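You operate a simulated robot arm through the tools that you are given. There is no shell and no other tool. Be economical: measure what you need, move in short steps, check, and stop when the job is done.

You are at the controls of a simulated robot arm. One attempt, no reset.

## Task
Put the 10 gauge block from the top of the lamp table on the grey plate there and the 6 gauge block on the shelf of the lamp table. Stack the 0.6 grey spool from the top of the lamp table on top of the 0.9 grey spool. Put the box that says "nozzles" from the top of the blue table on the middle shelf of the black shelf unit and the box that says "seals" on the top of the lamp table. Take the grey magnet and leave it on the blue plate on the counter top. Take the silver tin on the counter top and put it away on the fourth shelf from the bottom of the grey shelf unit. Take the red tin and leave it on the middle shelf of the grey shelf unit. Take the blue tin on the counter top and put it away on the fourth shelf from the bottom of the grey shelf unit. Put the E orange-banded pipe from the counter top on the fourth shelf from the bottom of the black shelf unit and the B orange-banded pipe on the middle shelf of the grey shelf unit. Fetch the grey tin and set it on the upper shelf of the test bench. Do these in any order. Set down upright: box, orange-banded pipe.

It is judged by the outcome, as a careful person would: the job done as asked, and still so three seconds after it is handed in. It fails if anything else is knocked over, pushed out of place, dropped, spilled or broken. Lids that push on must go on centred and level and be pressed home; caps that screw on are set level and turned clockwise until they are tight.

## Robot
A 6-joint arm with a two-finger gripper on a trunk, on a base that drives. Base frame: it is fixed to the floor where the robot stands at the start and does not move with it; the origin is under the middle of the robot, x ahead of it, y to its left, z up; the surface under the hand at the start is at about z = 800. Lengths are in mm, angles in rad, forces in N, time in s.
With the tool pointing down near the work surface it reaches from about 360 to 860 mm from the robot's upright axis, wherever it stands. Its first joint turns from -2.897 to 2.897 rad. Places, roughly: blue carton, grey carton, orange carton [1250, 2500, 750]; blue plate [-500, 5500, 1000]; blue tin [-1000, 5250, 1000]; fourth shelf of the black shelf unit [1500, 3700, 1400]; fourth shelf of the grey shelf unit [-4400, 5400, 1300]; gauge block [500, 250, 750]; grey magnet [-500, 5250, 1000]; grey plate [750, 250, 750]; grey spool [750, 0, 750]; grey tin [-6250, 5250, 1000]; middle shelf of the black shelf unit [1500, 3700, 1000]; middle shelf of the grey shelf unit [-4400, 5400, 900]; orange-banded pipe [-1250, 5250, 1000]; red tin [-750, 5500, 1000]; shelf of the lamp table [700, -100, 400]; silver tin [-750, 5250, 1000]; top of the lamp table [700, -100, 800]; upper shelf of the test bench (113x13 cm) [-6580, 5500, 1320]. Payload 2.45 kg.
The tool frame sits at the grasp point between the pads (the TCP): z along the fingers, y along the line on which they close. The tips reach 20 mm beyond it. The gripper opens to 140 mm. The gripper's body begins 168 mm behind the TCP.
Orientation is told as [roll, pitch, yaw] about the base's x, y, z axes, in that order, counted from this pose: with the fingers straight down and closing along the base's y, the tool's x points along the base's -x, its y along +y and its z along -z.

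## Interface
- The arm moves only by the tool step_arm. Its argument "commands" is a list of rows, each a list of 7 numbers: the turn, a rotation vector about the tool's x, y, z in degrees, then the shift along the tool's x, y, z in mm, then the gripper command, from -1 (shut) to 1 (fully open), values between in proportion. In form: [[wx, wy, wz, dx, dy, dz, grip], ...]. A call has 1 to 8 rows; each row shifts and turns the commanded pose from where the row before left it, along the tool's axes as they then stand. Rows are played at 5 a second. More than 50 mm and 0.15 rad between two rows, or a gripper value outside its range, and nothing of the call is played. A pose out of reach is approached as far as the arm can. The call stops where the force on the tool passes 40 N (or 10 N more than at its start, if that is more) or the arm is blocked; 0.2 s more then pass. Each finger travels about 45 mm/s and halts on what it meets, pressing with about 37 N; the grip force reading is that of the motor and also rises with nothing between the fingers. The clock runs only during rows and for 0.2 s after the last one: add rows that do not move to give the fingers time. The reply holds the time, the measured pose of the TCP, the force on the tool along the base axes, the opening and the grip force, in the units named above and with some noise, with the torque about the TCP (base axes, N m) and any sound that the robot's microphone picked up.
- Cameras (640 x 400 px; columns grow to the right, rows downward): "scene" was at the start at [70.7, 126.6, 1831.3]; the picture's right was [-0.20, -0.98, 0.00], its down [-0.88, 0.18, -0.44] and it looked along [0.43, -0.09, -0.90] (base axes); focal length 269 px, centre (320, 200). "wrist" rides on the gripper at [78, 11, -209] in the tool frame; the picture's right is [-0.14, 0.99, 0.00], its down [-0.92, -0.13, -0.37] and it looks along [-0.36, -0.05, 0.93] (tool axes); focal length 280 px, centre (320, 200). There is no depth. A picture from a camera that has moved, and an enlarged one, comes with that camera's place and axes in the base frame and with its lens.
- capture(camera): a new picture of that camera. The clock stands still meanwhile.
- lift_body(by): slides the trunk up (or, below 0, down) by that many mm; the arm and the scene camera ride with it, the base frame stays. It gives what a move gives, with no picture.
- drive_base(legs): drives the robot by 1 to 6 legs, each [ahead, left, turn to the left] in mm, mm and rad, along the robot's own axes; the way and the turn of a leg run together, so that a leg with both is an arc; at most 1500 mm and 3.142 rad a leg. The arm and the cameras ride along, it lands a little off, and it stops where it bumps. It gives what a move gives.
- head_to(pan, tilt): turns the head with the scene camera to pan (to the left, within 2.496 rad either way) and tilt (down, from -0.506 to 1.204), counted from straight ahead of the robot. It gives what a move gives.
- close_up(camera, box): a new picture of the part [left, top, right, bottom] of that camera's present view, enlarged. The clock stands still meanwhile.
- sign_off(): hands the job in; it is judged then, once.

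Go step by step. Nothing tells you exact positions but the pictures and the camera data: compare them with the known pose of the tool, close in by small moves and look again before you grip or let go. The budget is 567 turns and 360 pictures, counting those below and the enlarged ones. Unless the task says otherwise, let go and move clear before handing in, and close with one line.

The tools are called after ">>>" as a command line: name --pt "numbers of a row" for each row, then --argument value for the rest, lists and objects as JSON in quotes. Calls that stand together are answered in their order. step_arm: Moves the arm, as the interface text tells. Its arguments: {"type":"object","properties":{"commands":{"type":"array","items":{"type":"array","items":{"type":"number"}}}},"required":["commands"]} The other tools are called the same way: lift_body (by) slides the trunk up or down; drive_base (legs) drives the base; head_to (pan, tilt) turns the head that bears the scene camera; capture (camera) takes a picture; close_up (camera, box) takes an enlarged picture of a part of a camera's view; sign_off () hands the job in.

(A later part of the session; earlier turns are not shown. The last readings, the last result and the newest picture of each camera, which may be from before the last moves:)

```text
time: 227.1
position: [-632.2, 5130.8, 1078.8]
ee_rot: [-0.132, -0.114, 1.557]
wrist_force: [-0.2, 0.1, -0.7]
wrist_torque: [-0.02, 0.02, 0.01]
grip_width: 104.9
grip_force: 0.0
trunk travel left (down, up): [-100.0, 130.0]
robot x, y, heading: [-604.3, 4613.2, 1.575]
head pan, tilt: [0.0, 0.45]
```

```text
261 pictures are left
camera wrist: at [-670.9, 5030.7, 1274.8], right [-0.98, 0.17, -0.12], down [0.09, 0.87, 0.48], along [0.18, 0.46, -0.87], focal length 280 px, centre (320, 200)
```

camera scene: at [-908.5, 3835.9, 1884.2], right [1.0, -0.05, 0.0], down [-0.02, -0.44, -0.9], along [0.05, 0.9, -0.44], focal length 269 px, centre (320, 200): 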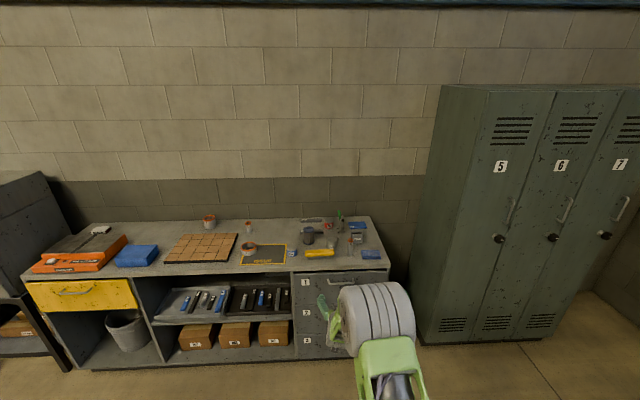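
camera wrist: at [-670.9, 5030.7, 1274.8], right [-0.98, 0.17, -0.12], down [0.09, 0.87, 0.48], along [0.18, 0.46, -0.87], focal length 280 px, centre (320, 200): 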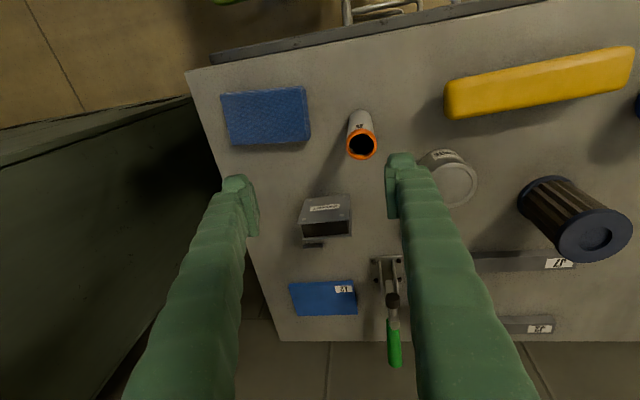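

>>> step_arm --pt "-3.8 3.25 -0.5 0 0 0 0.5" --pt "-3.8 3.25 -0.5 0 0 0 0.5" --pt "0 0 0 0 0 0 0.5"

>>> capture --camera "wrist"

```text
time: 227.8
position: [-631.4, 5130.6, 1079.1]
ee_rot: [-0.133, -0.114, 1.556]
wrist_force: [0.2, 0.3, 0.8]
wrist_torque: [-0.04, 0.02, -0.05]
grip_width: 105.0
grip_force: 0.0
out of reach, approached as far as the arm can: row 1, 2
trunk travel left (down, up): [-100.0, 130.0]
robot x, y, heading: [-605.1, 4609.6, 1.568]
head pan, tilt: [0.0, 0.45]
```

```text
260 pictures are left
camera wrist: at [-670.9, 5030.3, 1275.0], right [-0.98, 0.17, -0.12], down [0.09, 0.87, 0.48], along [0.18, 0.46, -0.87], focal length 280 px, centre (320, 200)
```

wrist: 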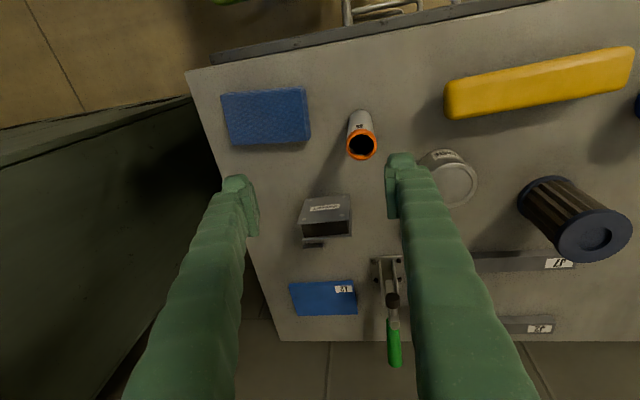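

>>> drive_base --legs '[[-250, 0, 0]]'

>>> step_arm --pt "0 0 0 -45 0 5 0.5" --pt "0 0 0 -45 0 5 0.5" --pt "0 0 0 -45 0 5 0.5" --pt "0 0 0 -45 0 5 0.5" --pt "0 0 0 -45 0 5 0.5" --pt "-3.8 3.25 -0.5 0 0 0 0.5" --pt "-3.8 3.25 -0.5 0 0 0 0.5" --pt "0 0 0 0 0 0 0.5"

```text
time: 229.7
position: [-632.5, 4877.2, 1080.4]
ee_rot: [-0.132, -0.116, 1.56]
wrist_force: [0.1, -0.3, -0.2]
wrist_torque: [0.04, -0.02, 0.03]
grip_width: 105.2
grip_force: 0.1
trunk travel left (down, up): [-100.0, 130.0]
robot x, y, heading: [-604.4, 4355.7, 1.571]
head pan, tilt: [0.0, 0.45]
```

```text
time: 231.5
position: [-629.4, 5080.8, 1055.3]
ee_rot: [-0.18, -0.134, 1.562]
wrist_force: [0.2, -0.8, -0.3]
wrist_torque: [-0.03, 0.01, -0.02]
grip_width: 105.2
grip_force: 0.0
out of reach, approached as far as the arm can: row 2, 3, 4, 5, 6, 7
trunk travel left (down, up): [-100.0, 130.0]
robot x, y, heading: [-597.8, 4359.8, 1.577]
head pan, tilt: [0.0, 0.45]
```

The arm's wrist seems to be on the wrong branch (near a joint limit). I'll back off, tilt forward again, align the tool with the arm's plane, and come back through straight.

>>> drive_base --legs '[[-300, 0, 0]]'

>>> step_arm --pt "0 -8.5 0 -25 0 0 0.5" --pt "0 -8.5 0 -25 0 0 0.5" --pt "0 -8.5 0 -25 0 10 0.5" --pt "0 -8.5 0 -20 0 15 0.5" --pt "0 -8.5 0 -20 0 15 0.5" --pt "0 -8.5 0 -15 0 20 0.5" --pt "0 -1 0 -15 0 20 0.5" --pt "0 0 0 0 0 0 0.5"

```text
time: 233.6
position: [-629.0, 4774.5, 1056.6]
ee_rot: [-0.18, -0.135, 1.564]
wrist_force: [0.6, -0.8, 0.3]
wrist_torque: [0.01, 0.01, 0.01]
grip_width: 105.1
grip_force: 0.1
trunk travel left (down, up): [-100.0, 130.0]
robot x, y, heading: [-602.0, 4051.1, 1.573]
head pan, tilt: [0.0, 0.45]
```

```text
time: 235.3
position: [-624.5, 4947.6, 1069.9]
ee_rot: [-0.344, -1.018, 1.835]
wrist_force: [0.2, -0.7, -0.6]
wrist_torque: [-0.01, -0.02, 0.02]
grip_width: 105.0
grip_force: 0.1
trunk travel left (down, up): [-100.0, 130.0]
robot x, y, heading: [-597.6, 4052.5, 1.568]
head pan, tilt: [0.0, 0.45]
```

>>> step_arm --pt "-4.1 0 3.65 0 0 0 0.5" --pt "-4.1 0 3.65 0 0 0 0.5" --pt "0 0 0 0 0 0 0.5"

```text
time: 236.2
position: [-624.1, 4949.5, 1068.7]
ee_rot: [0.01, -1.041, 1.588]
wrist_force: [-0.2, -0.2, 0.0]
wrist_torque: [0.02, -0.01, -0.03]
grip_width: 105.2
grip_force: 0.1
trunk travel left (down, up): [-100.0, 130.0]
robot x, y, heading: [-598.7, 4055.4, 1.576]
head pan, tilt: [0.0, 0.45]
```

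Now pitch back in-plane.

>>> step_arm --pt "0 8.5 0 8 0 -12 0.5" --pt "0 8.5 0 8 0 -10 0.5" --pt "0 8.5 0 10 0 -10 0.5"

>>> step_arm --pt "0 8.5 0 15 0 -5 0.5" --pt "0 8.5 0 15 0 -5 0.5" --pt "0 8.5 0 20 0 -5 0.5" --pt "0 8.6 0 20 0 0 0.5" --pt "0 0 0 0 0 0 0.5"

```text
time: 236.9
position: [-624.2, 4907.1, 1069.1]
ee_rot: [0.006, -0.592, 1.592]
wrist_force: [0.4, -0.1, 0.2]
wrist_torque: [0.03, 0.02, -0.01]
grip_width: 105.2
grip_force: 0.1
trunk travel left (down, up): [-100.0, 130.0]
robot x, y, heading: [-599.7, 4055.4, 1.57]
head pan, tilt: [0.0, 0.45]
```

```text
time: 238.2
position: [-621.5, 4836.0, 1060.7]
ee_rot: [0.005, 0.002, 1.598]
wrist_force: [0.5, 0.1, -0.1]
wrist_torque: [-0.02, -0.01, -0.03]
grip_width: 105.0
grip_force: 0.0
trunk travel left (down, up): [-100.0, 130.0]
robot x, y, heading: [-602.6, 4052.4, 1.576]
head pan, tilt: [0.0, 0.45]
```

The wrist is back on the good branch. Retract, raise, and drive up to the counter above the magnet.

>>> step_arm --pt "0 0 0 38 0 -10 0.5" --pt "0 0 0 38 0 -10 0.5" --pt "0 0 0 38 0 -10 0.5" --pt "0 0 0 38 0 0 0.5" --pt "0 0 0 30 0 0 0.5" --pt "0 0 0 0 0 0 0.5"

>>> drive_base --legs '[[570, 0, 0]]'

>>> capture --camera "wrist"

```text
time: 239.6
position: [-617.4, 4655.4, 1088.1]
ee_rot: [0.005, 0.001, 1.597]
wrist_force: [0.5, 0.1, 0.0]
wrist_torque: [-0.02, 0.0, -0.01]
grip_width: 104.9
grip_force: 0.1
trunk travel left (down, up): [-100.0, 130.0]
robot x, y, heading: [-601.2, 4052.2, 1.573]
head pan, tilt: [0.0, 0.45]
```

```text
time: 242.8
position: [-604.9, 5227.5, 1088.0]
ee_rot: [0.005, 0.0, 1.582]
wrist_force: [-0.2, 0.4, 0.1]
wrist_torque: [-0.08, 0.01, 0.04]
grip_width: 104.8
grip_force: 0.1
trunk travel left (down, up): [-100.0, 130.0]
robot x, y, heading: [-599.7, 4622.5, 1.561]
head pan, tilt: [0.0, 0.45]
```

```text
259 pictures are left
camera wrist: at [-613.7, 5150.1, 1298.3], right [-0.99, 0.13, 0.0], down [0.12, 0.92, 0.37], along [0.04, 0.37, -0.93], focal length 280 px, centre (320, 200)
```

wrist: 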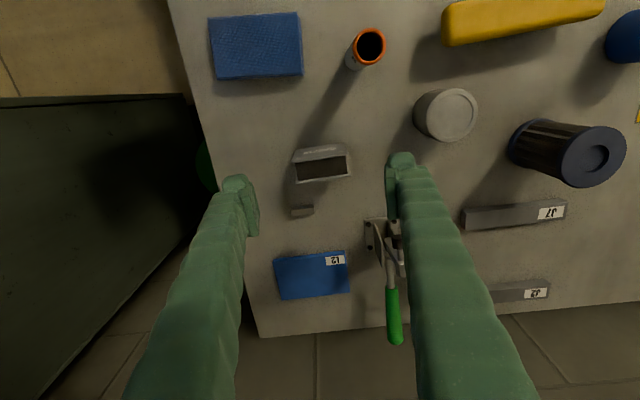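

>>> close_up --camera "wrist" --box '[250, 120, 430, 310]'

```text
2.11 times, centred on (340, 215) of wrist
camera zoom: at [-613.7, 5150.1, 1298.3], right [-0.99, 0.13, 0.0], down [0.12, 0.92, 0.37], along [0.04, 0.37, -0.93], focal length 590 px, centre (278, 168)
```

zoom: 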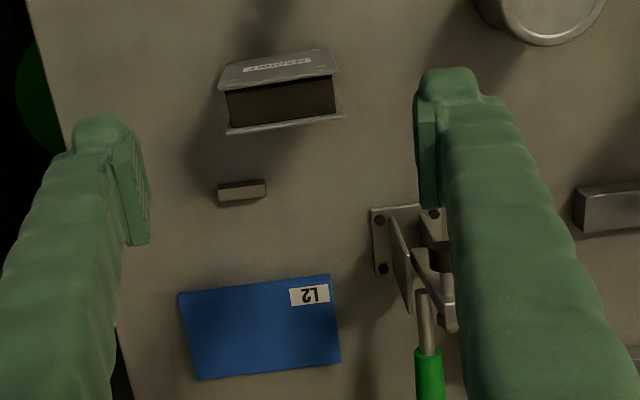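

>>> step_arm --pt "0 0 0 -3.5 1 30 0.5" --pt "0 0 0 0 0 30 0.5" --pt "0 0 0 0 0 30 0.5" --pt "0 0 0 0 0 20 0.5" --pt "0 0 0 0 0 0 0.5"

>>> capture --camera "wrist"

```text
time: 244.0
position: [-607.6, 5231.8, 979.3]
ee_rot: [0.005, -0.001, 1.584]
wrist_force: [0.5, 0.1, 0.1]
wrist_torque: [0.02, -0.01, -0.01]
grip_width: 104.8
grip_force: 0.0
trunk travel left (down, up): [-100.0, 130.0]
robot x, y, heading: [-598.7, 4624.9, 1.558]
head pan, tilt: [0.0, 0.45]
```

```text
257 pictures are left
camera wrist: at [-615.6, 5152.9, 1187.9], right [-0.99, 0.13, 0.0], down [0.12, 0.92, 0.37], along [0.04, 0.37, -0.93], focal length 280 px, centre (320, 200)
```

wrist: 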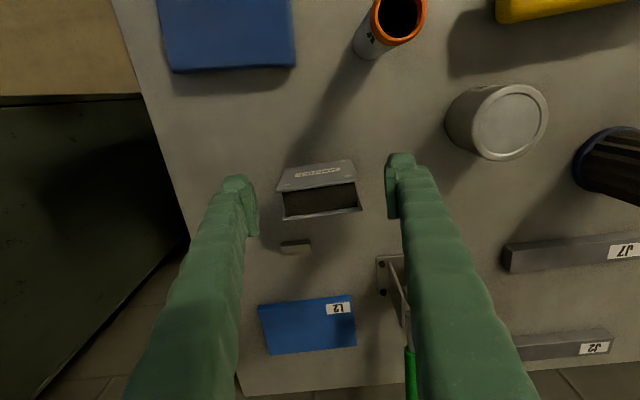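

>>> step_arm --pt "0 0 0 0 0 25 0.5" --pt "0 0 0 0 0 25 0.5" --pt "0 0 0 0 0 0 0.5"

>>> close_up --camera "wrist" --box '[230, 130, 430, 270]'

```text
time: 244.8
position: [-606.1, 5232.2, 928.5]
ee_rot: [0.006, 0.0, 1.584]
wrist_force: [0.2, 0.2, 0.4]
wrist_torque: [-0.01, -0.01, 0.0]
grip_width: 105.0
grip_force: 0.1
trunk travel left (down, up): [-100.0, 130.0]
robot x, y, heading: [-596.6, 4625.8, 1.56]
head pan, tilt: [0.0, 0.45]
```

```text
2.86 times, centred on (330, 200) of wrist
camera zoom: at [-615.6, 5153.0, 1137.7], right [-0.99, 0.13, 0.0], down [0.12, 0.92, 0.37], along [0.04, 0.37, -0.93], focal length 801 px, centre (291, 200)
```

zoom: 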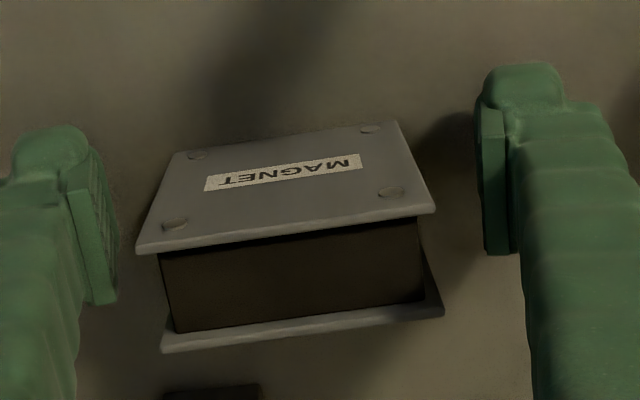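

>>> step_arm --pt "0 0 0 -9 0 0 0.5" --pt "0 0 0 0 0 0 0.2" --pt "0 0 0 0 0 0 -0.3" --pt "0 0 0 0 0 0 -1" --pt "0 0 0 0 0 0 -1" --pt "0 0 0 0 0 0 -1"

>>> step_arm --pt "0 0 0 0 0 -10 -1" --pt "0 0 0 0 0 0 -1"

>>> capture --camera "wrist"

```text
time: 246.2
position: [-606.5, 5240.2, 928.7]
ee_rot: [0.006, -0.001, 1.583]
wrist_force: [1.2, -0.6, 2.6]
wrist_torque: [-0.07, -0.04, 0.1]
grip_width: 74.5
grip_force: 37.2
trunk travel left (down, up): [-100.0, 130.0]
robot x, y, heading: [-596.3, 4621.5, 1.56]
head pan, tilt: [0.0, 0.45]
```

```text
time: 246.8
position: [-607.6, 5241.2, 937.1]
ee_rot: [0.005, -0.001, 1.582]
wrist_force: [-0.4, -0.7, -4.1]
wrist_torque: [-0.02, -0.03, 0.01]
grip_width: 74.3
grip_force: 37.0
trunk travel left (down, up): [-100.0, 130.0]
robot x, y, heading: [-598.3, 4622.9, 1.555]
head pan, tilt: [0.0, 0.45]
```

```text
255 pictures are left
camera wrist: at [-615.6, 5162.6, 1147.1], right [-0.99, 0.13, 0.0], down [0.12, 0.92, 0.37], along [0.04, 0.36, -0.93], focal length 280 px, centre (320, 200)
```

wrist: 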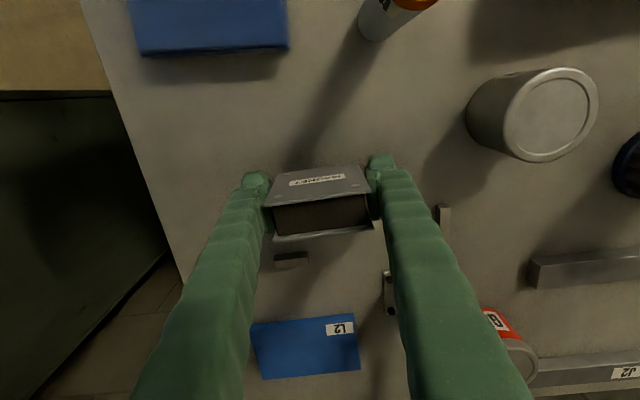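

>>> step_arm --pt "0 0 0 0 0 -35 -1" --pt "0 0 0 0 0 -35 -1" --pt "0 0 0 -42.5 -9.7 0 -1" --pt "0 0 0 -42.5 -9.7 0 -1" --pt "0 0 0 -42.5 -9.7 0 -1" --pt "0 0 0 -42.5 -9.7 0 -1" --pt "0 0 0 -42.5 -9.7 0 -1" --pt "0 0 0 0 0 0 -1"

>>> capture --camera "wrist"

>>> head_to --pan 0.0 --tilt 0.85

>>> capture --camera "scene"

```text
time: 248.6
position: [-562.5, 5453.3, 1008.9]
ee_rot: [0.005, 0.002, 1.583]
wrist_force: [-0.7, -0.8, -5.3]
wrist_torque: [-0.03, -0.03, -0.01]
grip_width: 74.4
grip_force: 37.2
trunk travel left (down, up): [-100.0, 130.0]
robot x, y, heading: [-598.4, 4621.6, 1.557]
head pan, tilt: [0.0, 0.45]
```

```text
254 pictures are left
camera wrist: at [-570.7, 5374.4, 1219.0], right [-0.99, 0.13, 0.0], down [0.12, 0.92, 0.37], along [0.04, 0.36, -0.93], focal length 280 px, centre (320, 200)
```

wrist: 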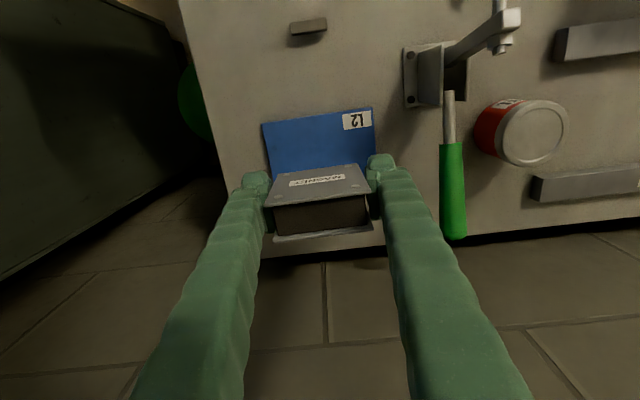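

```text
time: 249.5
position: [-562.4, 5453.0, 1009.5]
ee_rot: [0.005, 0.001, 1.582]
wrist_force: [0.7, 0.2, -4.6]
wrist_torque: [-0.01, -0.01, 0.01]
grip_width: 74.6
grip_force: 37.1
trunk travel left (down, up): [-100.0, 130.0]
robot x, y, heading: [-599.2, 4625.7, 1.559]
head pan, tilt: [0.0, 0.85]
```

```text
253 pictures are left
camera scene: at [-736.8, 4714.2, 1849.8], right [1.0, -0.01, 0.0], down [-0.01, -0.75, -0.66], along [0.01, 0.66, -0.75], focal length 269 px, centre (320, 200)
```

scene: 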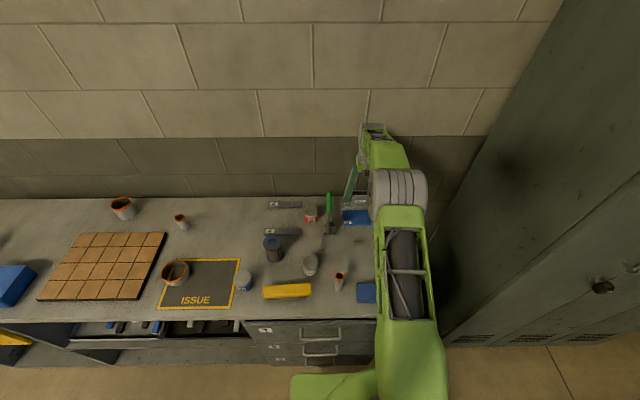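

The magnet is centred over the plate. Lower it.

>>> step_arm --pt "0 0 0 0 4 25 -1" --pt "0 0 0 0 0 20 -1" --pt "0 0 0 0 0 10 -1" --pt "0 0 0 0 0 5 -1" --pt "0 0 0 0 0 0 -1"

>>> step_arm --pt "0 0 0 0 0 3 -1" --pt "0 0 0 0 0 2 -1" --pt "0 0 0 0 0 0 -1"

```text
time: 250.7
position: [-564.3, 5454.6, 949.0]
ee_rot: [0.005, 0.001, 1.582]
wrist_force: [0.1, 0.2, -4.6]
wrist_torque: [0.02, -0.01, -0.01]
grip_width: 74.3
grip_force: 37.1
trunk travel left (down, up): [-100.0, 130.0]
robot x, y, heading: [-599.7, 4625.7, 1.561]
head pan, tilt: [0.0, 0.85]
```

```text
time: 251.5
position: [-565.4, 5452.6, 942.9]
ee_rot: [0.005, 0.0, 1.583]
wrist_force: [0.4, 0.3, -4.1]
wrist_torque: [-0.04, 0.02, 0.0]
grip_width: 74.6
grip_force: 37.3
trunk travel left (down, up): [-100.0, 130.0]
robot x, y, heading: [-596.0, 4626.8, 1.557]
head pan, tilt: [0.0, 0.85]
```

>>> step_arm --pt "0 0 0 0 0 2 -1" --pt "0 0 0 0 0 0 -1"

>>> step_arm --pt "0 0 0 0 0 2 -1" --pt "0 0 0 0 0 0 -1"

>>> step_arm --pt "0 0 0 0 0 1.5 -1" --pt "0 0 0 0 0 0 -1"

```text
time: 252.1
position: [-564.5, 5453.5, 941.3]
ee_rot: [0.005, 0.0, 1.584]
wrist_force: [0.2, -0.4, -4.5]
wrist_torque: [0.02, 0.0, 0.0]
grip_width: 74.5
grip_force: 37.5
trunk travel left (down, up): [-100.0, 130.0]
robot x, y, heading: [-596.9, 4620.0, 1.556]
head pan, tilt: [0.0, 0.85]
```

```text
time: 252.7
position: [-564.4, 5453.1, 940.4]
ee_rot: [0.006, 0.0, 1.582]
wrist_force: [1.1, -0.6, -5.2]
wrist_torque: [-0.01, 0.02, -0.02]
grip_width: 74.3
grip_force: 36.2
trunk travel left (down, up): [-100.0, 130.0]
robot x, y, heading: [-597.2, 4626.5, 1.561]
head pan, tilt: [0.0, 0.85]
```

```text
time: 253.3
position: [-565.7, 5453.4, 939.4]
ee_rot: [0.005, 0.0, 1.584]
wrist_force: [0.0, 0.0, -4.2]
wrist_torque: [-0.01, 0.01, -0.03]
grip_width: 74.6
grip_force: 37.2
trunk travel left (down, up): [-100.0, 130.0]
robot x, y, heading: [-594.7, 4625.2, 1.555]
head pan, tilt: [0.0, 0.85]
```

>>> step_arm --pt "0 0 0 0 0 1.5 -1" --pt "0 0 0 0 0 0 -1"

>>> step_arm --pt "0 0 0 0 0 1.5 -1" --pt "0 0 0 0 0 0 -1"

>>> close_up --camera "wrist" --box '[240, 90, 400, 260]'

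```text
time: 253.9
position: [-563.8, 5453.4, 937.7]
ee_rot: [0.006, -0.003, 1.583]
wrist_force: [-1.2, 2.6, 3.0]
wrist_torque: [-0.07, -0.01, 0.04]
grip_width: 74.3
grip_force: 36.6
trunk travel left (down, up): [-100.0, 130.0]
robot x, y, heading: [-598.2, 4627.4, 1.561]
head pan, tilt: [0.0, 0.85]
```

```text
time: 254.5
position: [-565.3, 5453.8, 937.4]
ee_rot: [0.007, -0.004, 1.584]
wrist_force: [0.4, 2.3, 15.2]
wrist_torque: [-0.25, 0.0, -0.01]
grip_width: 74.4
grip_force: 36.8
trunk travel left (down, up): [-100.0, 130.0]
robot x, y, heading: [-598.5, 4625.7, 1.559]
head pan, tilt: [0.0, 0.85]
```

```text
2.35 times, centred on (320, 175) of wrist
camera zoom: at [-573.2, 5374.7, 1147.2], right [-0.99, 0.13, 0.0], down [0.12, 0.92, 0.37], along [0.04, 0.37, -0.93], focal length 660 px, centre (320, 259)
```

zoom: 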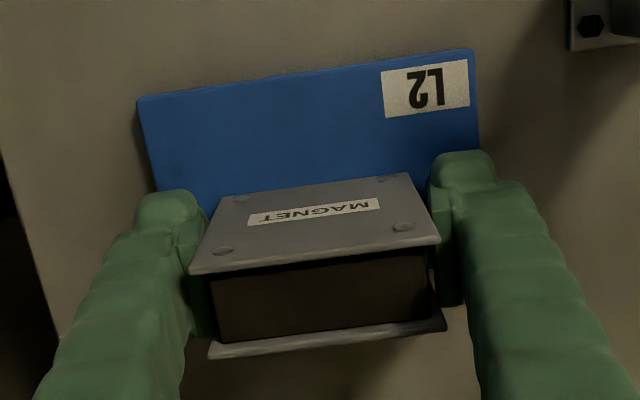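

>>> step_arm --pt "0 0 0 0 0 -1.5 -1" --pt "0 0 0 0 0 0 0.2" --pt "0 0 0 0 0 0 0.35" --pt "0 0 0 0 0 0 0.35" --pt "0 0 0 0 0 -30 0.35" --pt "0 0 0 0 0 -45 0.35" --pt "0 0 0 0 0 -45 0.35" --pt "0 0 0 0 0 -20 0.35"

>>> capture --camera "wrist"

```text
time: 256.3
position: [-564.9, 5453.5, 1076.7]
ee_rot: [0.005, 0.0, 1.582]
wrist_force: [0.0, 0.1, -0.5]
wrist_torque: [-0.01, 0.01, 0.0]
grip_width: 94.3
grip_force: 0.0
trunk travel left (down, up): [-100.0, 130.0]
robot x, y, heading: [-597.2, 4621.7, 1.56]
head pan, tilt: [0.0, 0.85]
```

```text
251 pictures are left
camera wrist: at [-573.1, 5375.2, 1287.0], right [-0.99, 0.13, 0.0], down [0.12, 0.92, 0.37], along [0.04, 0.37, -0.93], focal length 280 px, centre (320, 200)
```

wrist: 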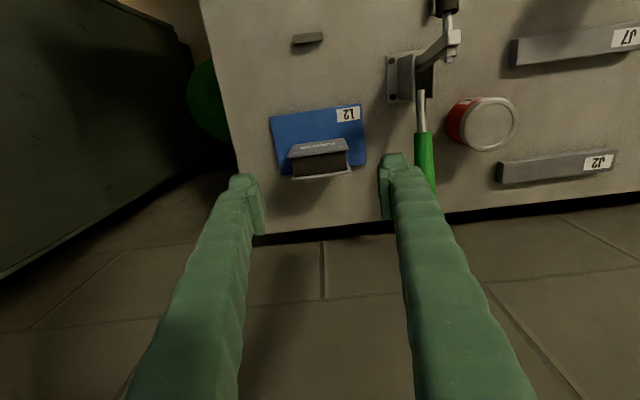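

Magnet placed. Now the tins: first back off and move in front of the blue WAX tin.

>>> drive_base --legs '[[-330, 0, 0.012], [0, 400, 0]]'

>>> head_to --pan 0.0 --tilt 0.7

>>> capture --camera "scene"

```text
time: 262.2
position: [-972.9, 5125.4, 1077.8]
ee_rot: [0.006, 0.0, 1.582]
wrist_force: [0.4, -0.2, -0.3]
wrist_torque: [-0.03, -0.02, 0.0]
grip_width: 94.9
grip_force: 0.0
trunk travel left (down, up): [-100.0, 130.0]
robot x, y, heading: [-1005.1, 4298.2, 1.555]
head pan, tilt: [0.0, 0.85]
```

```text
time: 262.9
position: [-972.1, 5124.6, 1077.4]
ee_rot: [0.006, -0.002, 1.582]
wrist_force: [0.3, 0.0, -0.5]
wrist_torque: [-0.01, 0.0, 0.03]
grip_width: 94.5
grip_force: 0.1
trunk travel left (down, up): [-100.0, 130.0]
robot x, y, heading: [-1002.0, 4297.3, 1.56]
head pan, tilt: [0.0, 0.7]
```

```text
250 pictures are left
camera scene: at [-1145.8, 4392.2, 1862.0], right [1.0, -0.01, 0.0], down [-0.01, -0.64, -0.76], along [0.01, 0.76, -0.64], focal length 269 px, centre (320, 200)
```

scene: 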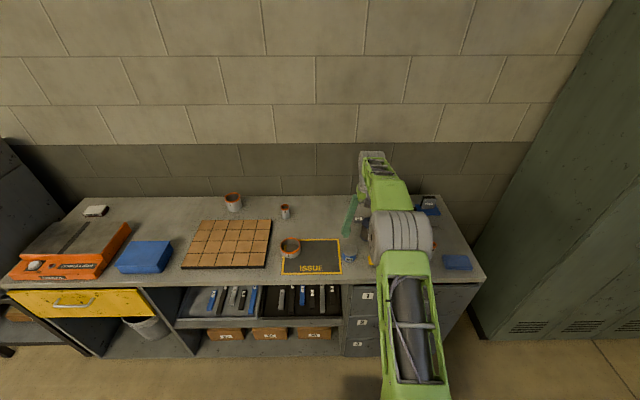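

>>> step_arm --pt "0 0 0 0 36 0 0.5" --pt "0 -8.5 0 0 0 0 0.5" --pt "0 -8.5 0 0 0 0 0.5" --pt "0 -8.5 0 0 0 0 0.5" --pt "0 -8.5 0 0 0 0 0.5" --pt "0 -8.5 0 0 0 0 0.5" --pt "0 -8.5 0 0 0 0 0.5" --pt "0 0 0 0 0 0 0.5"

>>> capture --camera "wrist"

```text
time: 264.7
position: [-1008.7, 5124.9, 1076.9]
ee_rot: [0.008, -0.89, 1.575]
wrist_force: [-0.5, -0.6, 0.0]
wrist_torque: [0.0, -0.02, -0.02]
grip_width: 105.1
grip_force: 0.0
trunk travel left (down, up): [-100.0, 130.0]
robot x, y, heading: [-1002.8, 4295.5, 1.559]
head pan, tilt: [0.0, 0.7]
```

```text
249 pictures are left
camera wrist: at [-1016.0, 4912.8, 1148.6], right [-0.99, 0.08, 0.11], down [0.13, 0.29, 0.95], along [0.04, 0.95, -0.3], focal length 280 px, centre (320, 200)
```

wrist: 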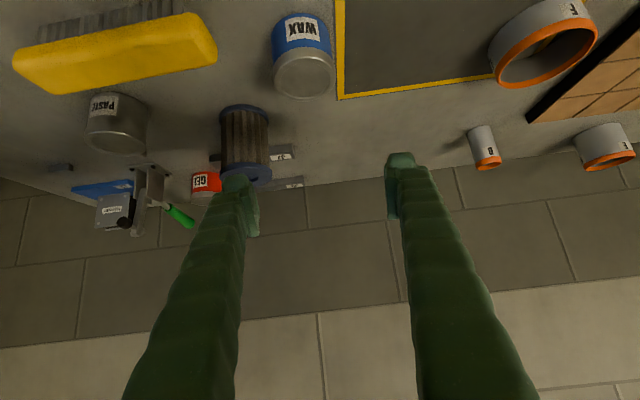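

>>> step_arm --pt "0 0 0 27 0 22 0.3" --pt "0 0 0 27 0 22 0.3" --pt "0 0 0 27 0 22 0.3" --pt "0 0 0 0 0 0 0.3"

>>> capture --camera "wrist"

```text
time: 265.7
position: [-1008.4, 5127.1, 971.5]
ee_rot: [0.008, -0.891, 1.574]
wrist_force: [0.0, -0.4, -0.9]
wrist_torque: [0.0, 0.0, -0.02]
grip_width: 90.9
grip_force: 0.0
trunk travel left (down, up): [-100.0, 130.0]
robot x, y, heading: [-1007.0, 4296.0, 1.561]
head pan, tilt: [0.0, 0.7]
```

```text
248 pictures are left
camera wrist: at [-1015.9, 4914.8, 1043.6], right [-0.99, 0.08, 0.11], down [0.13, 0.29, 0.95], along [0.04, 0.95, -0.3], focal length 280 px, centre (320, 200)
```

wrist: 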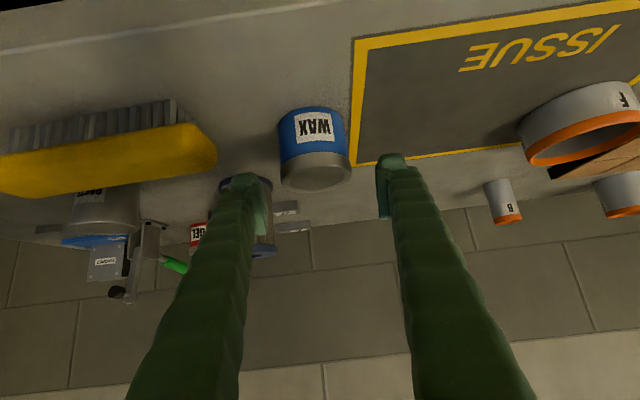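

>>> step_arm --pt "0 0 0 15 -1 12 0.3" --pt "0 0 0 15 -1 12 0.3" --pt "0 0 0 0 0 17 0.3" --pt "0 0 0 0 0 0 0.3"

>>> capture --camera "wrist"

```text
time: 266.7
position: [-1004.5, 5138.5, 922.2]
ee_rot: [0.007, -0.889, 1.574]
wrist_force: [-0.3, -2.1, 3.6]
wrist_torque: [0.0, -0.15, -0.09]
grip_width: 91.1
grip_force: 0.0
trunk travel left (down, up): [-100.0, 130.0]
robot x, y, heading: [-1008.0, 4298.9, 1.562]
head pan, tilt: [0.0, 0.7]
```

```text
247 pictures are left
camera wrist: at [-1012.7, 4926.8, 994.7], right [-0.99, 0.08, 0.11], down [0.13, 0.29, 0.95], along [0.04, 0.95, -0.3], focal length 280 px, centre (320, 200)
```

wrist: 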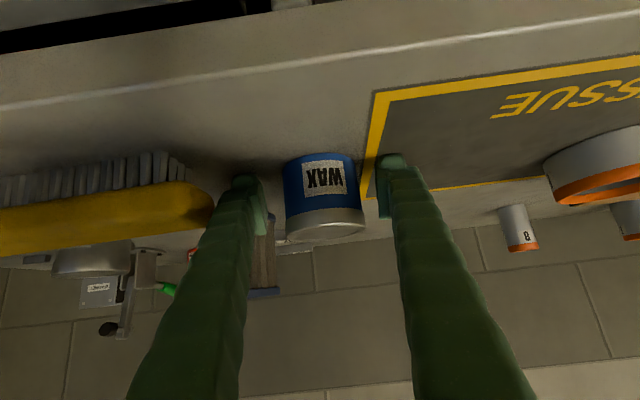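

>>> step_arm --pt "0 0 0 -3.1 0 -2.5 0.3" --pt "0 0 0 0 0 0 0.3"

>>> close_up --camera "wrist" --box '[190, 120, 430, 270]'

```text
time: 267.3
position: [-1005.7, 5139.2, 926.5]
ee_rot: [0.008, -0.891, 1.575]
wrist_force: [0.9, 1.1, 0.5]
wrist_torque: [0.02, 0.02, 0.01]
grip_width: 91.4
grip_force: 0.0
trunk travel left (down, up): [-100.0, 130.0]
robot x, y, heading: [-1007.6, 4298.7, 1.557]
head pan, tilt: [0.0, 0.7]
```

```text
2.67 times, centred on (310, 195) of wrist
camera zoom: at [-1013.4, 4926.7, 998.0], right [-0.99, 0.08, 0.11], down [0.13, 0.29, 0.95], along [0.04, 0.95, -0.3], focal length 748 px, centre (347, 213)
```

zoom: 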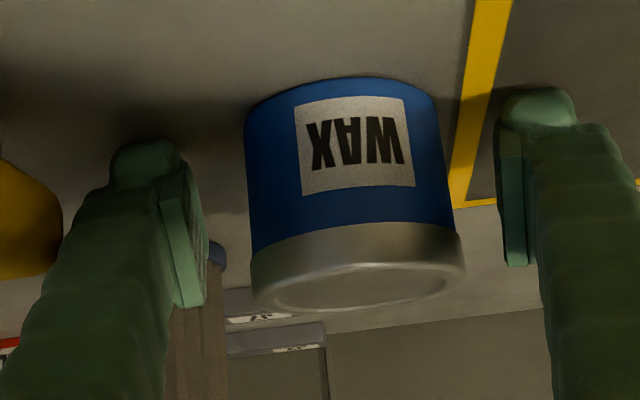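

Counter surface is at ≈895. Advance slightly and grip the tin.

>>> step_arm --pt "0 0 0 -8 0 10 0.3" --pt "0 0 0 0 0 0 0.3" --pt "0 0 0 0 0 0 -0.2" --pt "0 0 0 0 0 0 -1" --pt "0 0 0 0 0 0 -1" --pt "0 0 0 0 0 0 -1"

>>> step_arm --pt "0 0 0 -15 0 -12 -1" --pt "0 0 0 -27 0 -22 -1" --pt "0 0 0 0 0 0 -1"

>>> capture --camera "wrist"

```text
time: 268.7
position: [-1005.8, 5150.6, 928.0]
ee_rot: [0.006, -0.891, 1.574]
wrist_force: [-1.0, 0.7, 0.1]
wrist_torque: [0.02, -0.02, 0.01]
grip_width: 63.6
grip_force: 37.4
trunk travel left (down, up): [-100.0, 130.0]
robot x, y, heading: [-1006.2, 4298.3, 1.557]
head pan, tilt: [0.0, 0.7]
```

```text
time: 269.5
position: [-1007.4, 5150.5, 980.7]
ee_rot: [0.006, -0.89, 1.575]
wrist_force: [-0.6, 1.4, -2.0]
wrist_torque: [0.03, 0.03, 0.0]
grip_width: 63.6
grip_force: 36.7
trunk travel left (down, up): [-100.0, 130.0]
robot x, y, heading: [-1007.6, 4293.4, 1.556]
head pan, tilt: [0.0, 0.7]
```

```text
245 pictures are left
camera wrist: at [-1014.9, 4938.8, 1053.3], right [-0.99, 0.08, 0.11], down [0.13, 0.29, 0.95], along [0.04, 0.95, -0.3], focal length 280 px, centre (320, 200)
```

wrist: 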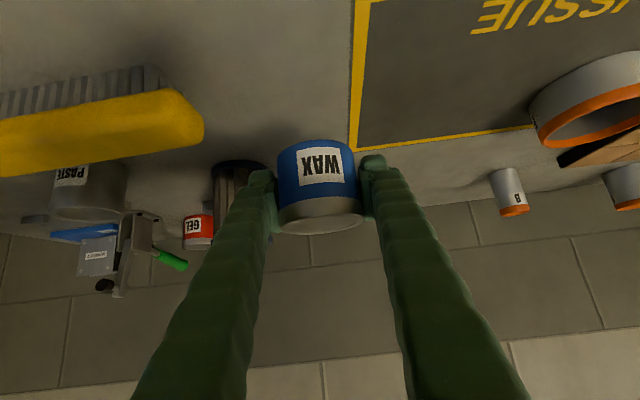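

WAX held. Raise, back off and drive over to the grey shelf unit.

>>> step_arm --pt "0 0 0 -27 0 -22 -1" --pt "0 0 0 -27 0 -22 -1" --pt "0 0 0 -27 0 -22 -1" --pt "0 0 0 0 0 0 -1"

>>> drive_base --legs '[[-600, 0, 0.012], [0, 1150, 0], [0, 1150, 0], [0, 1100, 0]]'

>>> head_to --pan 0.0 --tilt 0.35

>>> capture --camera "scene"

```text
time: 270.5
position: [-1005.2, 5150.7, 1086.5]
ee_rot: [0.009, -0.891, 1.573]
wrist_force: [-0.3, -0.2, -1.7]
wrist_torque: [0.02, 0.0, 0.01]
grip_width: 63.6
grip_force: 36.6
trunk travel left (down, up): [-100.0, 130.0]
robot x, y, heading: [-1007.3, 4294.5, 1.561]
head pan, tilt: [0.0, 0.7]
```

```text
time: 303.2
position: [-4418.2, 4521.4, 1087.2]
ee_rot: [0.006, -0.89, 1.603]
wrist_force: [-0.3, 0.3, -2.8]
wrist_torque: [0.03, -0.01, -0.01]
grip_width: 63.5
grip_force: 36.9
trunk travel left (down, up): [-100.0, 130.0]
robot x, y, heading: [-4393.1, 3665.6, 1.581]
head pan, tilt: [0.0, 0.7]
```

```text
time: 304.0
position: [-4418.1, 4521.3, 1086.5]
ee_rot: [0.006, -0.89, 1.603]
wrist_force: [0.0, -0.4, -1.7]
wrist_torque: [-0.01, -0.01, 0.01]
grip_width: 63.3
grip_force: 37.4
trunk travel left (down, up): [-100.0, 130.0]
robot x, y, heading: [-4390.3, 3668.4, 1.584]
head pan, tilt: [0.0, 0.351]
```

```text
244 pictures are left
camera scene: at [-4535.7, 3767.7, 1893.4], right [1.0, 0.01, 0.0], down [0.0, -0.34, -0.94], along [-0.01, 0.94, -0.34], focal length 269 px, centre (320, 200)
```

scene: 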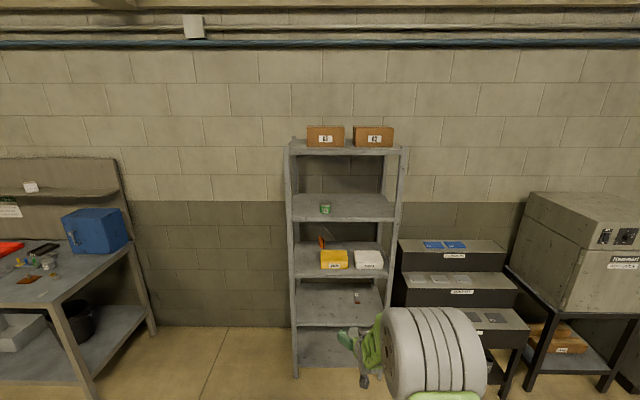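

>>> close_up --camera "scene" --box '[280, 130, 410, 310]'

>>> close_up --camera "scene" --box '[0, 150, 160, 320]'

```text
2.22 times, centred on (345, 220) of scene
camera zoom: at [-4535.7, 3767.7, 1893.4], right [1.0, 0.01, 0.0], down [0.0, -0.34, -0.94], along [-0.01, 0.94, -0.34], focal length 598 px, centre (264, 156)
```

zoom: 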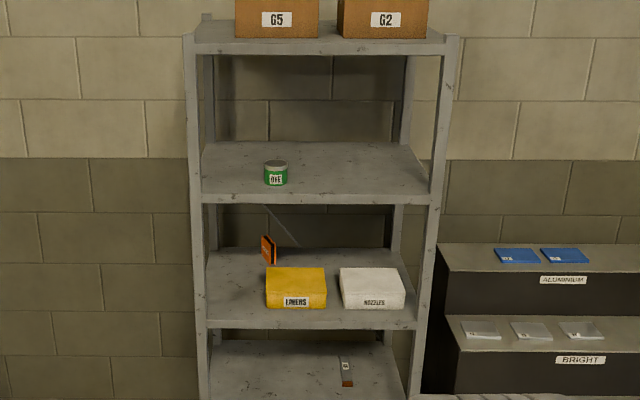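

```text
2.35 times, centred on (80, 235) of scene
camera zoom: at [-4535.7, 3767.7, 1893.4], right [1.0, 0.01, 0.0], down [0.0, -0.34, -0.94], along [-0.01, 0.94, -0.34], focal length 633 px, centre (885, 118)
```

zoom: 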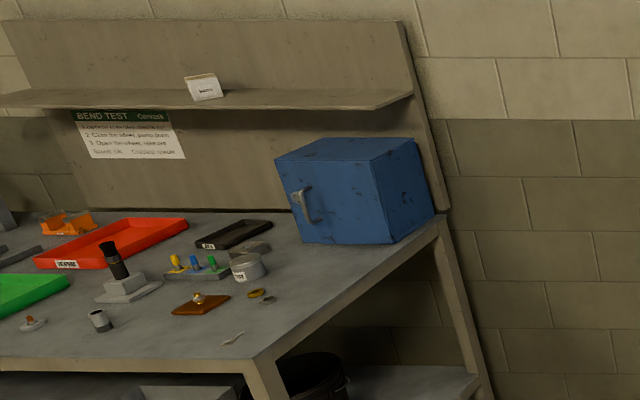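

The fourth shelf (with the green tin) has plenty of free space on its right. I'll raise the trunk and arm and approach.

>>> drive_base --legs '[[0, -150, -0.01], [300, 0, 0]]'

>>> lift_body --by 130

>>> step_arm --pt "0 0 0 -27 0 -22 -1" --pt "0 0 0 -27 0 -22 -1" --pt "0 0 0 -27 0 -22 -1" --pt "0 0 0 -27 0 -22 -1" --pt "0 0 0 -27 0 -22 -1" --pt "0 0 0 0 0 0 -1"

>>> capture --camera "wrist"

```text
time: 307.6
position: [-4264.1, 4821.0, 1086.8]
ee_rot: [0.007, -0.889, 1.596]
wrist_force: [-0.1, 0.9, -2.3]
wrist_torque: [0.02, -0.03, -0.01]
grip_width: 63.5
grip_force: 36.8
trunk travel left (down, up): [-100.0, 130.0]
robot x, y, heading: [-4244.7, 3968.8, 1.573]
head pan, tilt: [0.0, 0.351]
```

```text
time: 309.2
position: [-4262.5, 4821.2, 1216.2]
ee_rot: [0.008, -0.891, 1.599]
wrist_force: [0.6, -0.2, -1.6]
wrist_torque: [0.02, 0.03, 0.0]
grip_width: 63.5
grip_force: 36.9
trunk travel left (down, up): [-230.0, 0.0]
robot x, y, heading: [-4244.5, 3967.4, 1.577]
head pan, tilt: [0.0, 0.351]
```

```text
time: 310.6
position: [-4267.8, 4821.8, 1366.3]
ee_rot: [0.023, -0.897, 1.595]
wrist_force: [0.0, 0.1, -1.5]
wrist_torque: [0.0, -0.02, -0.03]
grip_width: 63.1
grip_force: 36.5
out of reach, approached as far as the arm can: row 5
trunk travel left (down, up): [-230.0, 0.0]
robot x, y, heading: [-4251.2, 3965.5, 1.579]
head pan, tilt: [0.0, 0.351]
```

```text
241 pictures are left
camera wrist: at [-4267.4, 4609.7, 1437.6], right [-0.99, 0.05, 0.12], down [0.13, 0.29, 0.95], along [0.01, 0.95, -0.3], focal length 280 px, centre (320, 200)
```

wrist: 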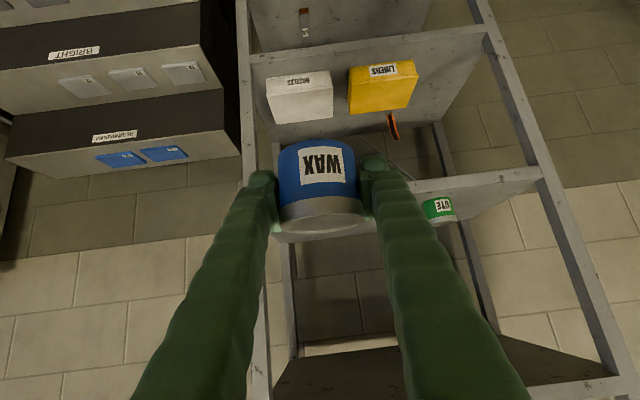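

>>> close_up --camera "wrist" --box '[240, 130, 560, 290]'

```text
2.00 times, centred on (400, 210) of wrist
camera zoom: at [-4267.4, 4609.7, 1437.6], right [-0.99, 0.05, 0.12], down [0.13, 0.29, 0.95], along [0.01, 0.95, -0.3], focal length 561 px, centre (160, 180)
```

zoom: 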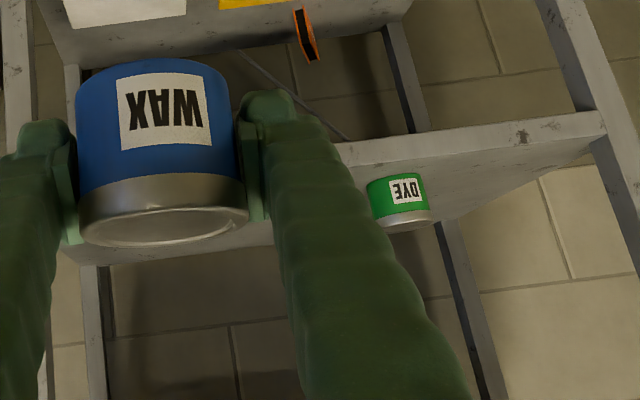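

>>> drive_base --legs '[[180, 0, 0]]'

>>> close_up --camera "wrist" --box '[240, 130, 560, 290]'

```text
time: 312.1
position: [-4271.2, 5004.4, 1365.5]
ee_rot: [0.019, -0.894, 1.598]
wrist_force: [0.3, 0.3, -2.6]
wrist_torque: [0.03, -0.01, 0.01]
grip_width: 63.4
grip_force: 37.1
trunk travel left (down, up): [-230.0, 0.0]
robot x, y, heading: [-4252.2, 4146.3, 1.58]
head pan, tilt: [0.0, 0.351]
```

```text
2.00 times, centred on (400, 210) of wrist
camera zoom: at [-4270.6, 4792.8, 1436.7], right [-0.99, 0.04, 0.12], down [0.13, 0.29, 0.95], along [0.01, 0.95, -0.3], focal length 561 px, centre (160, 180)
```

zoom: 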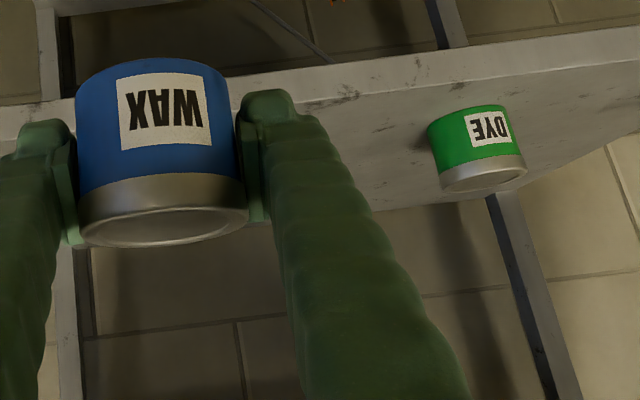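

Fourth shelf: front edge y≈5140, surface z≈1282. Drive in 200 and lower.

>>> drive_base --legs '[[195, 0, 0]]'

>>> capture --camera "wrist"

```text
time: 313.7
position: [-4271.7, 5202.2, 1365.9]
ee_rot: [0.018, -0.893, 1.596]
wrist_force: [-0.7, 0.7, -2.7]
wrist_torque: [-0.01, -0.01, 0.0]
grip_width: 63.4
grip_force: 36.8
trunk travel left (down, up): [-230.0, 0.0]
robot x, y, heading: [-4252.7, 4348.0, 1.574]
head pan, tilt: [0.0, 0.351]
```

```text
238 pictures are left
camera wrist: at [-4271.8, 4990.3, 1436.5], right [-0.99, 0.04, 0.12], down [0.13, 0.3, 0.95], along [0.01, 0.95, -0.3], focal length 280 px, centre (320, 200)
```

wrist: 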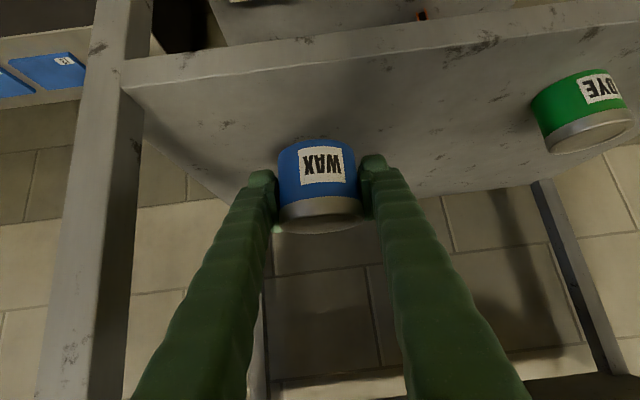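

>>> step_arm --pt "0 0 0 15.6 0 12.6 -1" --pt "0 0 0 15.6 0 12.6 -1" --pt "0 0 0 0 0 0 -1"

>>> step_arm --pt "0 0 0 3.1 0 2.5 -1" --pt "0 0 0 1.6 0 1.3 -1" --pt "0 0 0 0 0 0 -1"

>>> step_arm --pt "0 0 0 1.6 0 1.3 -1" --pt "0 0 0 0 0 0 -1"

```text
time: 314.5
position: [-4273.1, 5200.2, 1335.2]
ee_rot: [0.018, -0.896, 1.599]
wrist_force: [-1.0, -0.4, -2.0]
wrist_torque: [0.02, 0.01, -0.01]
grip_width: 63.5
grip_force: 37.0
out of reach, approached as far as the arm can: row 1
trunk travel left (down, up): [-230.0, 0.0]
robot x, y, heading: [-4247.7, 4341.6, 1.579]
head pan, tilt: [0.0, 0.351]
```

```text
time: 315.3
position: [-4273.9, 5200.9, 1328.5]
ee_rot: [0.019, -0.895, 1.597]
wrist_force: [0.1, 0.1, -1.9]
wrist_torque: [0.02, 0.01, 0.04]
grip_width: 63.3
grip_force: 36.8
trunk travel left (down, up): [-230.0, 0.0]
robot x, y, heading: [-4248.6, 4342.5, 1.581]
head pan, tilt: [0.0, 0.351]
```

```text
time: 315.9
position: [-4272.6, 5202.0, 1326.8]
ee_rot: [0.021, -0.895, 1.599]
wrist_force: [-0.2, -0.8, -3.0]
wrist_torque: [0.0, 0.02, -0.03]
grip_width: 63.3
grip_force: 36.9
trunk travel left (down, up): [-230.0, 0.0]
robot x, y, heading: [-4248.4, 4344.6, 1.579]
head pan, tilt: [0.0, 0.351]
```

>>> step_arm --pt "0 0 0 3.1 0 2.5 -1" --pt "0 0 0 1.6 0 1.3 -1" --pt "0 0 0 0 0 0 -1"

>>> step_arm --pt "0 0 0 1.6 0 1.3 -1" --pt "0 0 0 0 0 0 -1"

>>> step_arm --pt "0 0 0 1.6 0 1.3 -1" --pt "0 0 0 0 0 0 -1"

>>> close_up --camera "wrist" --box '[230, 20, 430, 260]'

```text
time: 316.7
position: [-4273.0, 5201.7, 1320.7]
ee_rot: [0.021, -0.895, 1.598]
wrist_force: [0.2, -0.4, -3.0]
wrist_torque: [0.05, 0.02, 0.03]
grip_width: 63.3
grip_force: 36.7
trunk travel left (down, up): [-230.0, 0.0]
robot x, y, heading: [-4253.0, 4345.4, 1.578]
head pan, tilt: [0.0, 0.351]
```

```text
time: 317.3
position: [-4274.4, 5201.5, 1317.8]
ee_rot: [0.02, -0.895, 1.6]
wrist_force: [0.5, -1.3, -2.1]
wrist_torque: [0.02, -0.01, -0.01]
grip_width: 63.5
grip_force: 37.4
trunk travel left (down, up): [-230.0, 0.0]
robot x, y, heading: [-4251.5, 4345.4, 1.575]
head pan, tilt: [0.0, 0.351]
```

```text
time: 317.9
position: [-4272.2, 5201.9, 1315.9]
ee_rot: [0.019, -0.896, 1.598]
wrist_force: [0.0, 0.0, -1.5]
wrist_torque: [0.04, 0.03, -0.02]
grip_width: 63.5
grip_force: 36.7
trunk travel left (down, up): [-230.0, 0.0]
robot x, y, heading: [-4252.1, 4343.9, 1.58]
head pan, tilt: [0.0, 0.351]
```

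```text
1.67 times, centred on (330, 140) of wrist
camera zoom: at [-4273.0, 4989.0, 1386.3], right [-0.99, 0.04, 0.12], down [0.13, 0.29, 0.95], along [0.01, 0.95, -0.3], focal length 467 px, centre (303, 300)
```

zoom: 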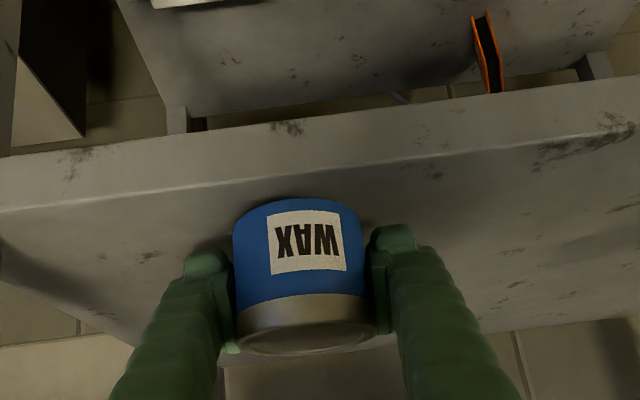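

>>> step_arm --pt "0 0 0 1.6 0 1.3 -1" --pt "0 0 0 0 0 0 -1"

>>> step_arm --pt "0 0 0 1.6 0 1.3 -1" --pt "0 0 0 0 0 0 -1"

>>> step_arm --pt "0 0 0 1.6 0 1.3 -1" --pt "0 0 0 0 0 0 -1"

>>> step_arm --pt "0 0 0 1.6 0 1.3 -1" --pt "0 0 0 0 0 0 -1"

```text
time: 318.5
position: [-4273.0, 5200.5, 1314.2]
ee_rot: [0.019, -0.894, 1.599]
wrist_force: [-0.2, 0.6, -2.7]
wrist_torque: [0.05, -0.01, -0.02]
grip_width: 63.5
grip_force: 36.8
trunk travel left (down, up): [-230.0, 0.0]
robot x, y, heading: [-4248.3, 4342.9, 1.58]
head pan, tilt: [0.0, 0.351]
```

```text
time: 319.1
position: [-4273.0, 5201.9, 1311.2]
ee_rot: [0.021, -0.897, 1.597]
wrist_force: [-0.2, 0.6, -2.5]
wrist_torque: [0.03, 0.02, 0.01]
grip_width: 63.3
grip_force: 37.2
trunk travel left (down, up): [-230.0, 0.0]
robot x, y, heading: [-4253.0, 4341.9, 1.582]
head pan, tilt: [0.0, 0.351]
```

```text
time: 319.7
position: [-4273.0, 5200.5, 1309.1]
ee_rot: [0.021, -0.896, 1.596]
wrist_force: [-0.2, -0.3, -2.4]
wrist_torque: [0.07, 0.0, -0.02]
grip_width: 63.5
grip_force: 37.0
trunk travel left (down, up): [-230.0, 0.0]
robot x, y, heading: [-4250.0, 4343.7, 1.581]
head pan, tilt: [0.0, 0.351]
```

```text
time: 320.3
position: [-4273.8, 5201.3, 1308.7]
ee_rot: [0.02, -0.897, 1.598]
wrist_force: [1.0, 1.3, 5.0]
wrist_torque: [-0.07, -0.28, 0.02]
grip_width: 63.4
grip_force: 37.4
trunk travel left (down, up): [-230.0, 0.0]
robot x, y, heading: [-4250.4, 4346.6, 1.58]
head pan, tilt: [0.0, 0.351]
```

Contact. Release and withdraw along the tool axis.

>>> step_arm --pt "0 0 0 0 0 0 -0.05" --pt "0 0 0 0 0 0 0.25" --pt "0 0 0 0 0 0 0.25" --pt "0 0 0 0 0 -30 0.25" --pt "0 0 0 0 0 -40 0.25" --pt "0 0 0 0 0 -40 0.25" --pt "0 0 0 0 0 0 0.25"

>>> capture --camera "wrist"

```text
time: 321.9
position: [-4267.6, 5116.0, 1376.7]
ee_rot: [0.02, -0.895, 1.598]
wrist_force: [0.2, 2.1, 0.3]
wrist_torque: [-0.01, -0.01, -0.01]
grip_width: 87.5
grip_force: 0.0
trunk travel left (down, up): [-230.0, 0.0]
robot x, y, heading: [-4247.0, 4348.4, 1.58]
head pan, tilt: [0.0, 0.351]
```

```text
236 pictures are left
camera wrist: at [-4268.8, 4904.2, 1446.4], right [-0.99, 0.04, 0.12], down [0.13, 0.3, 0.95], along [0.01, 0.95, -0.3], focal length 280 px, centre (320, 200)
```

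wrist: 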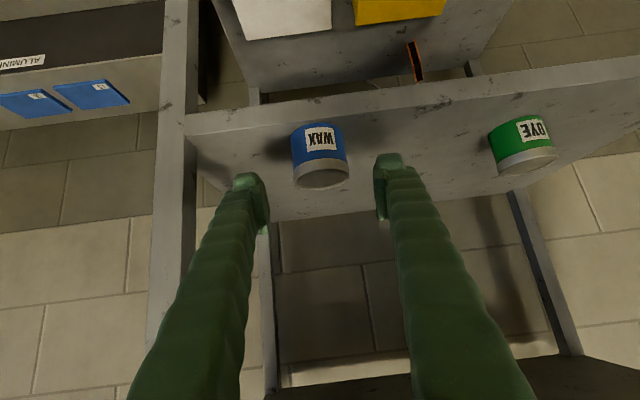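

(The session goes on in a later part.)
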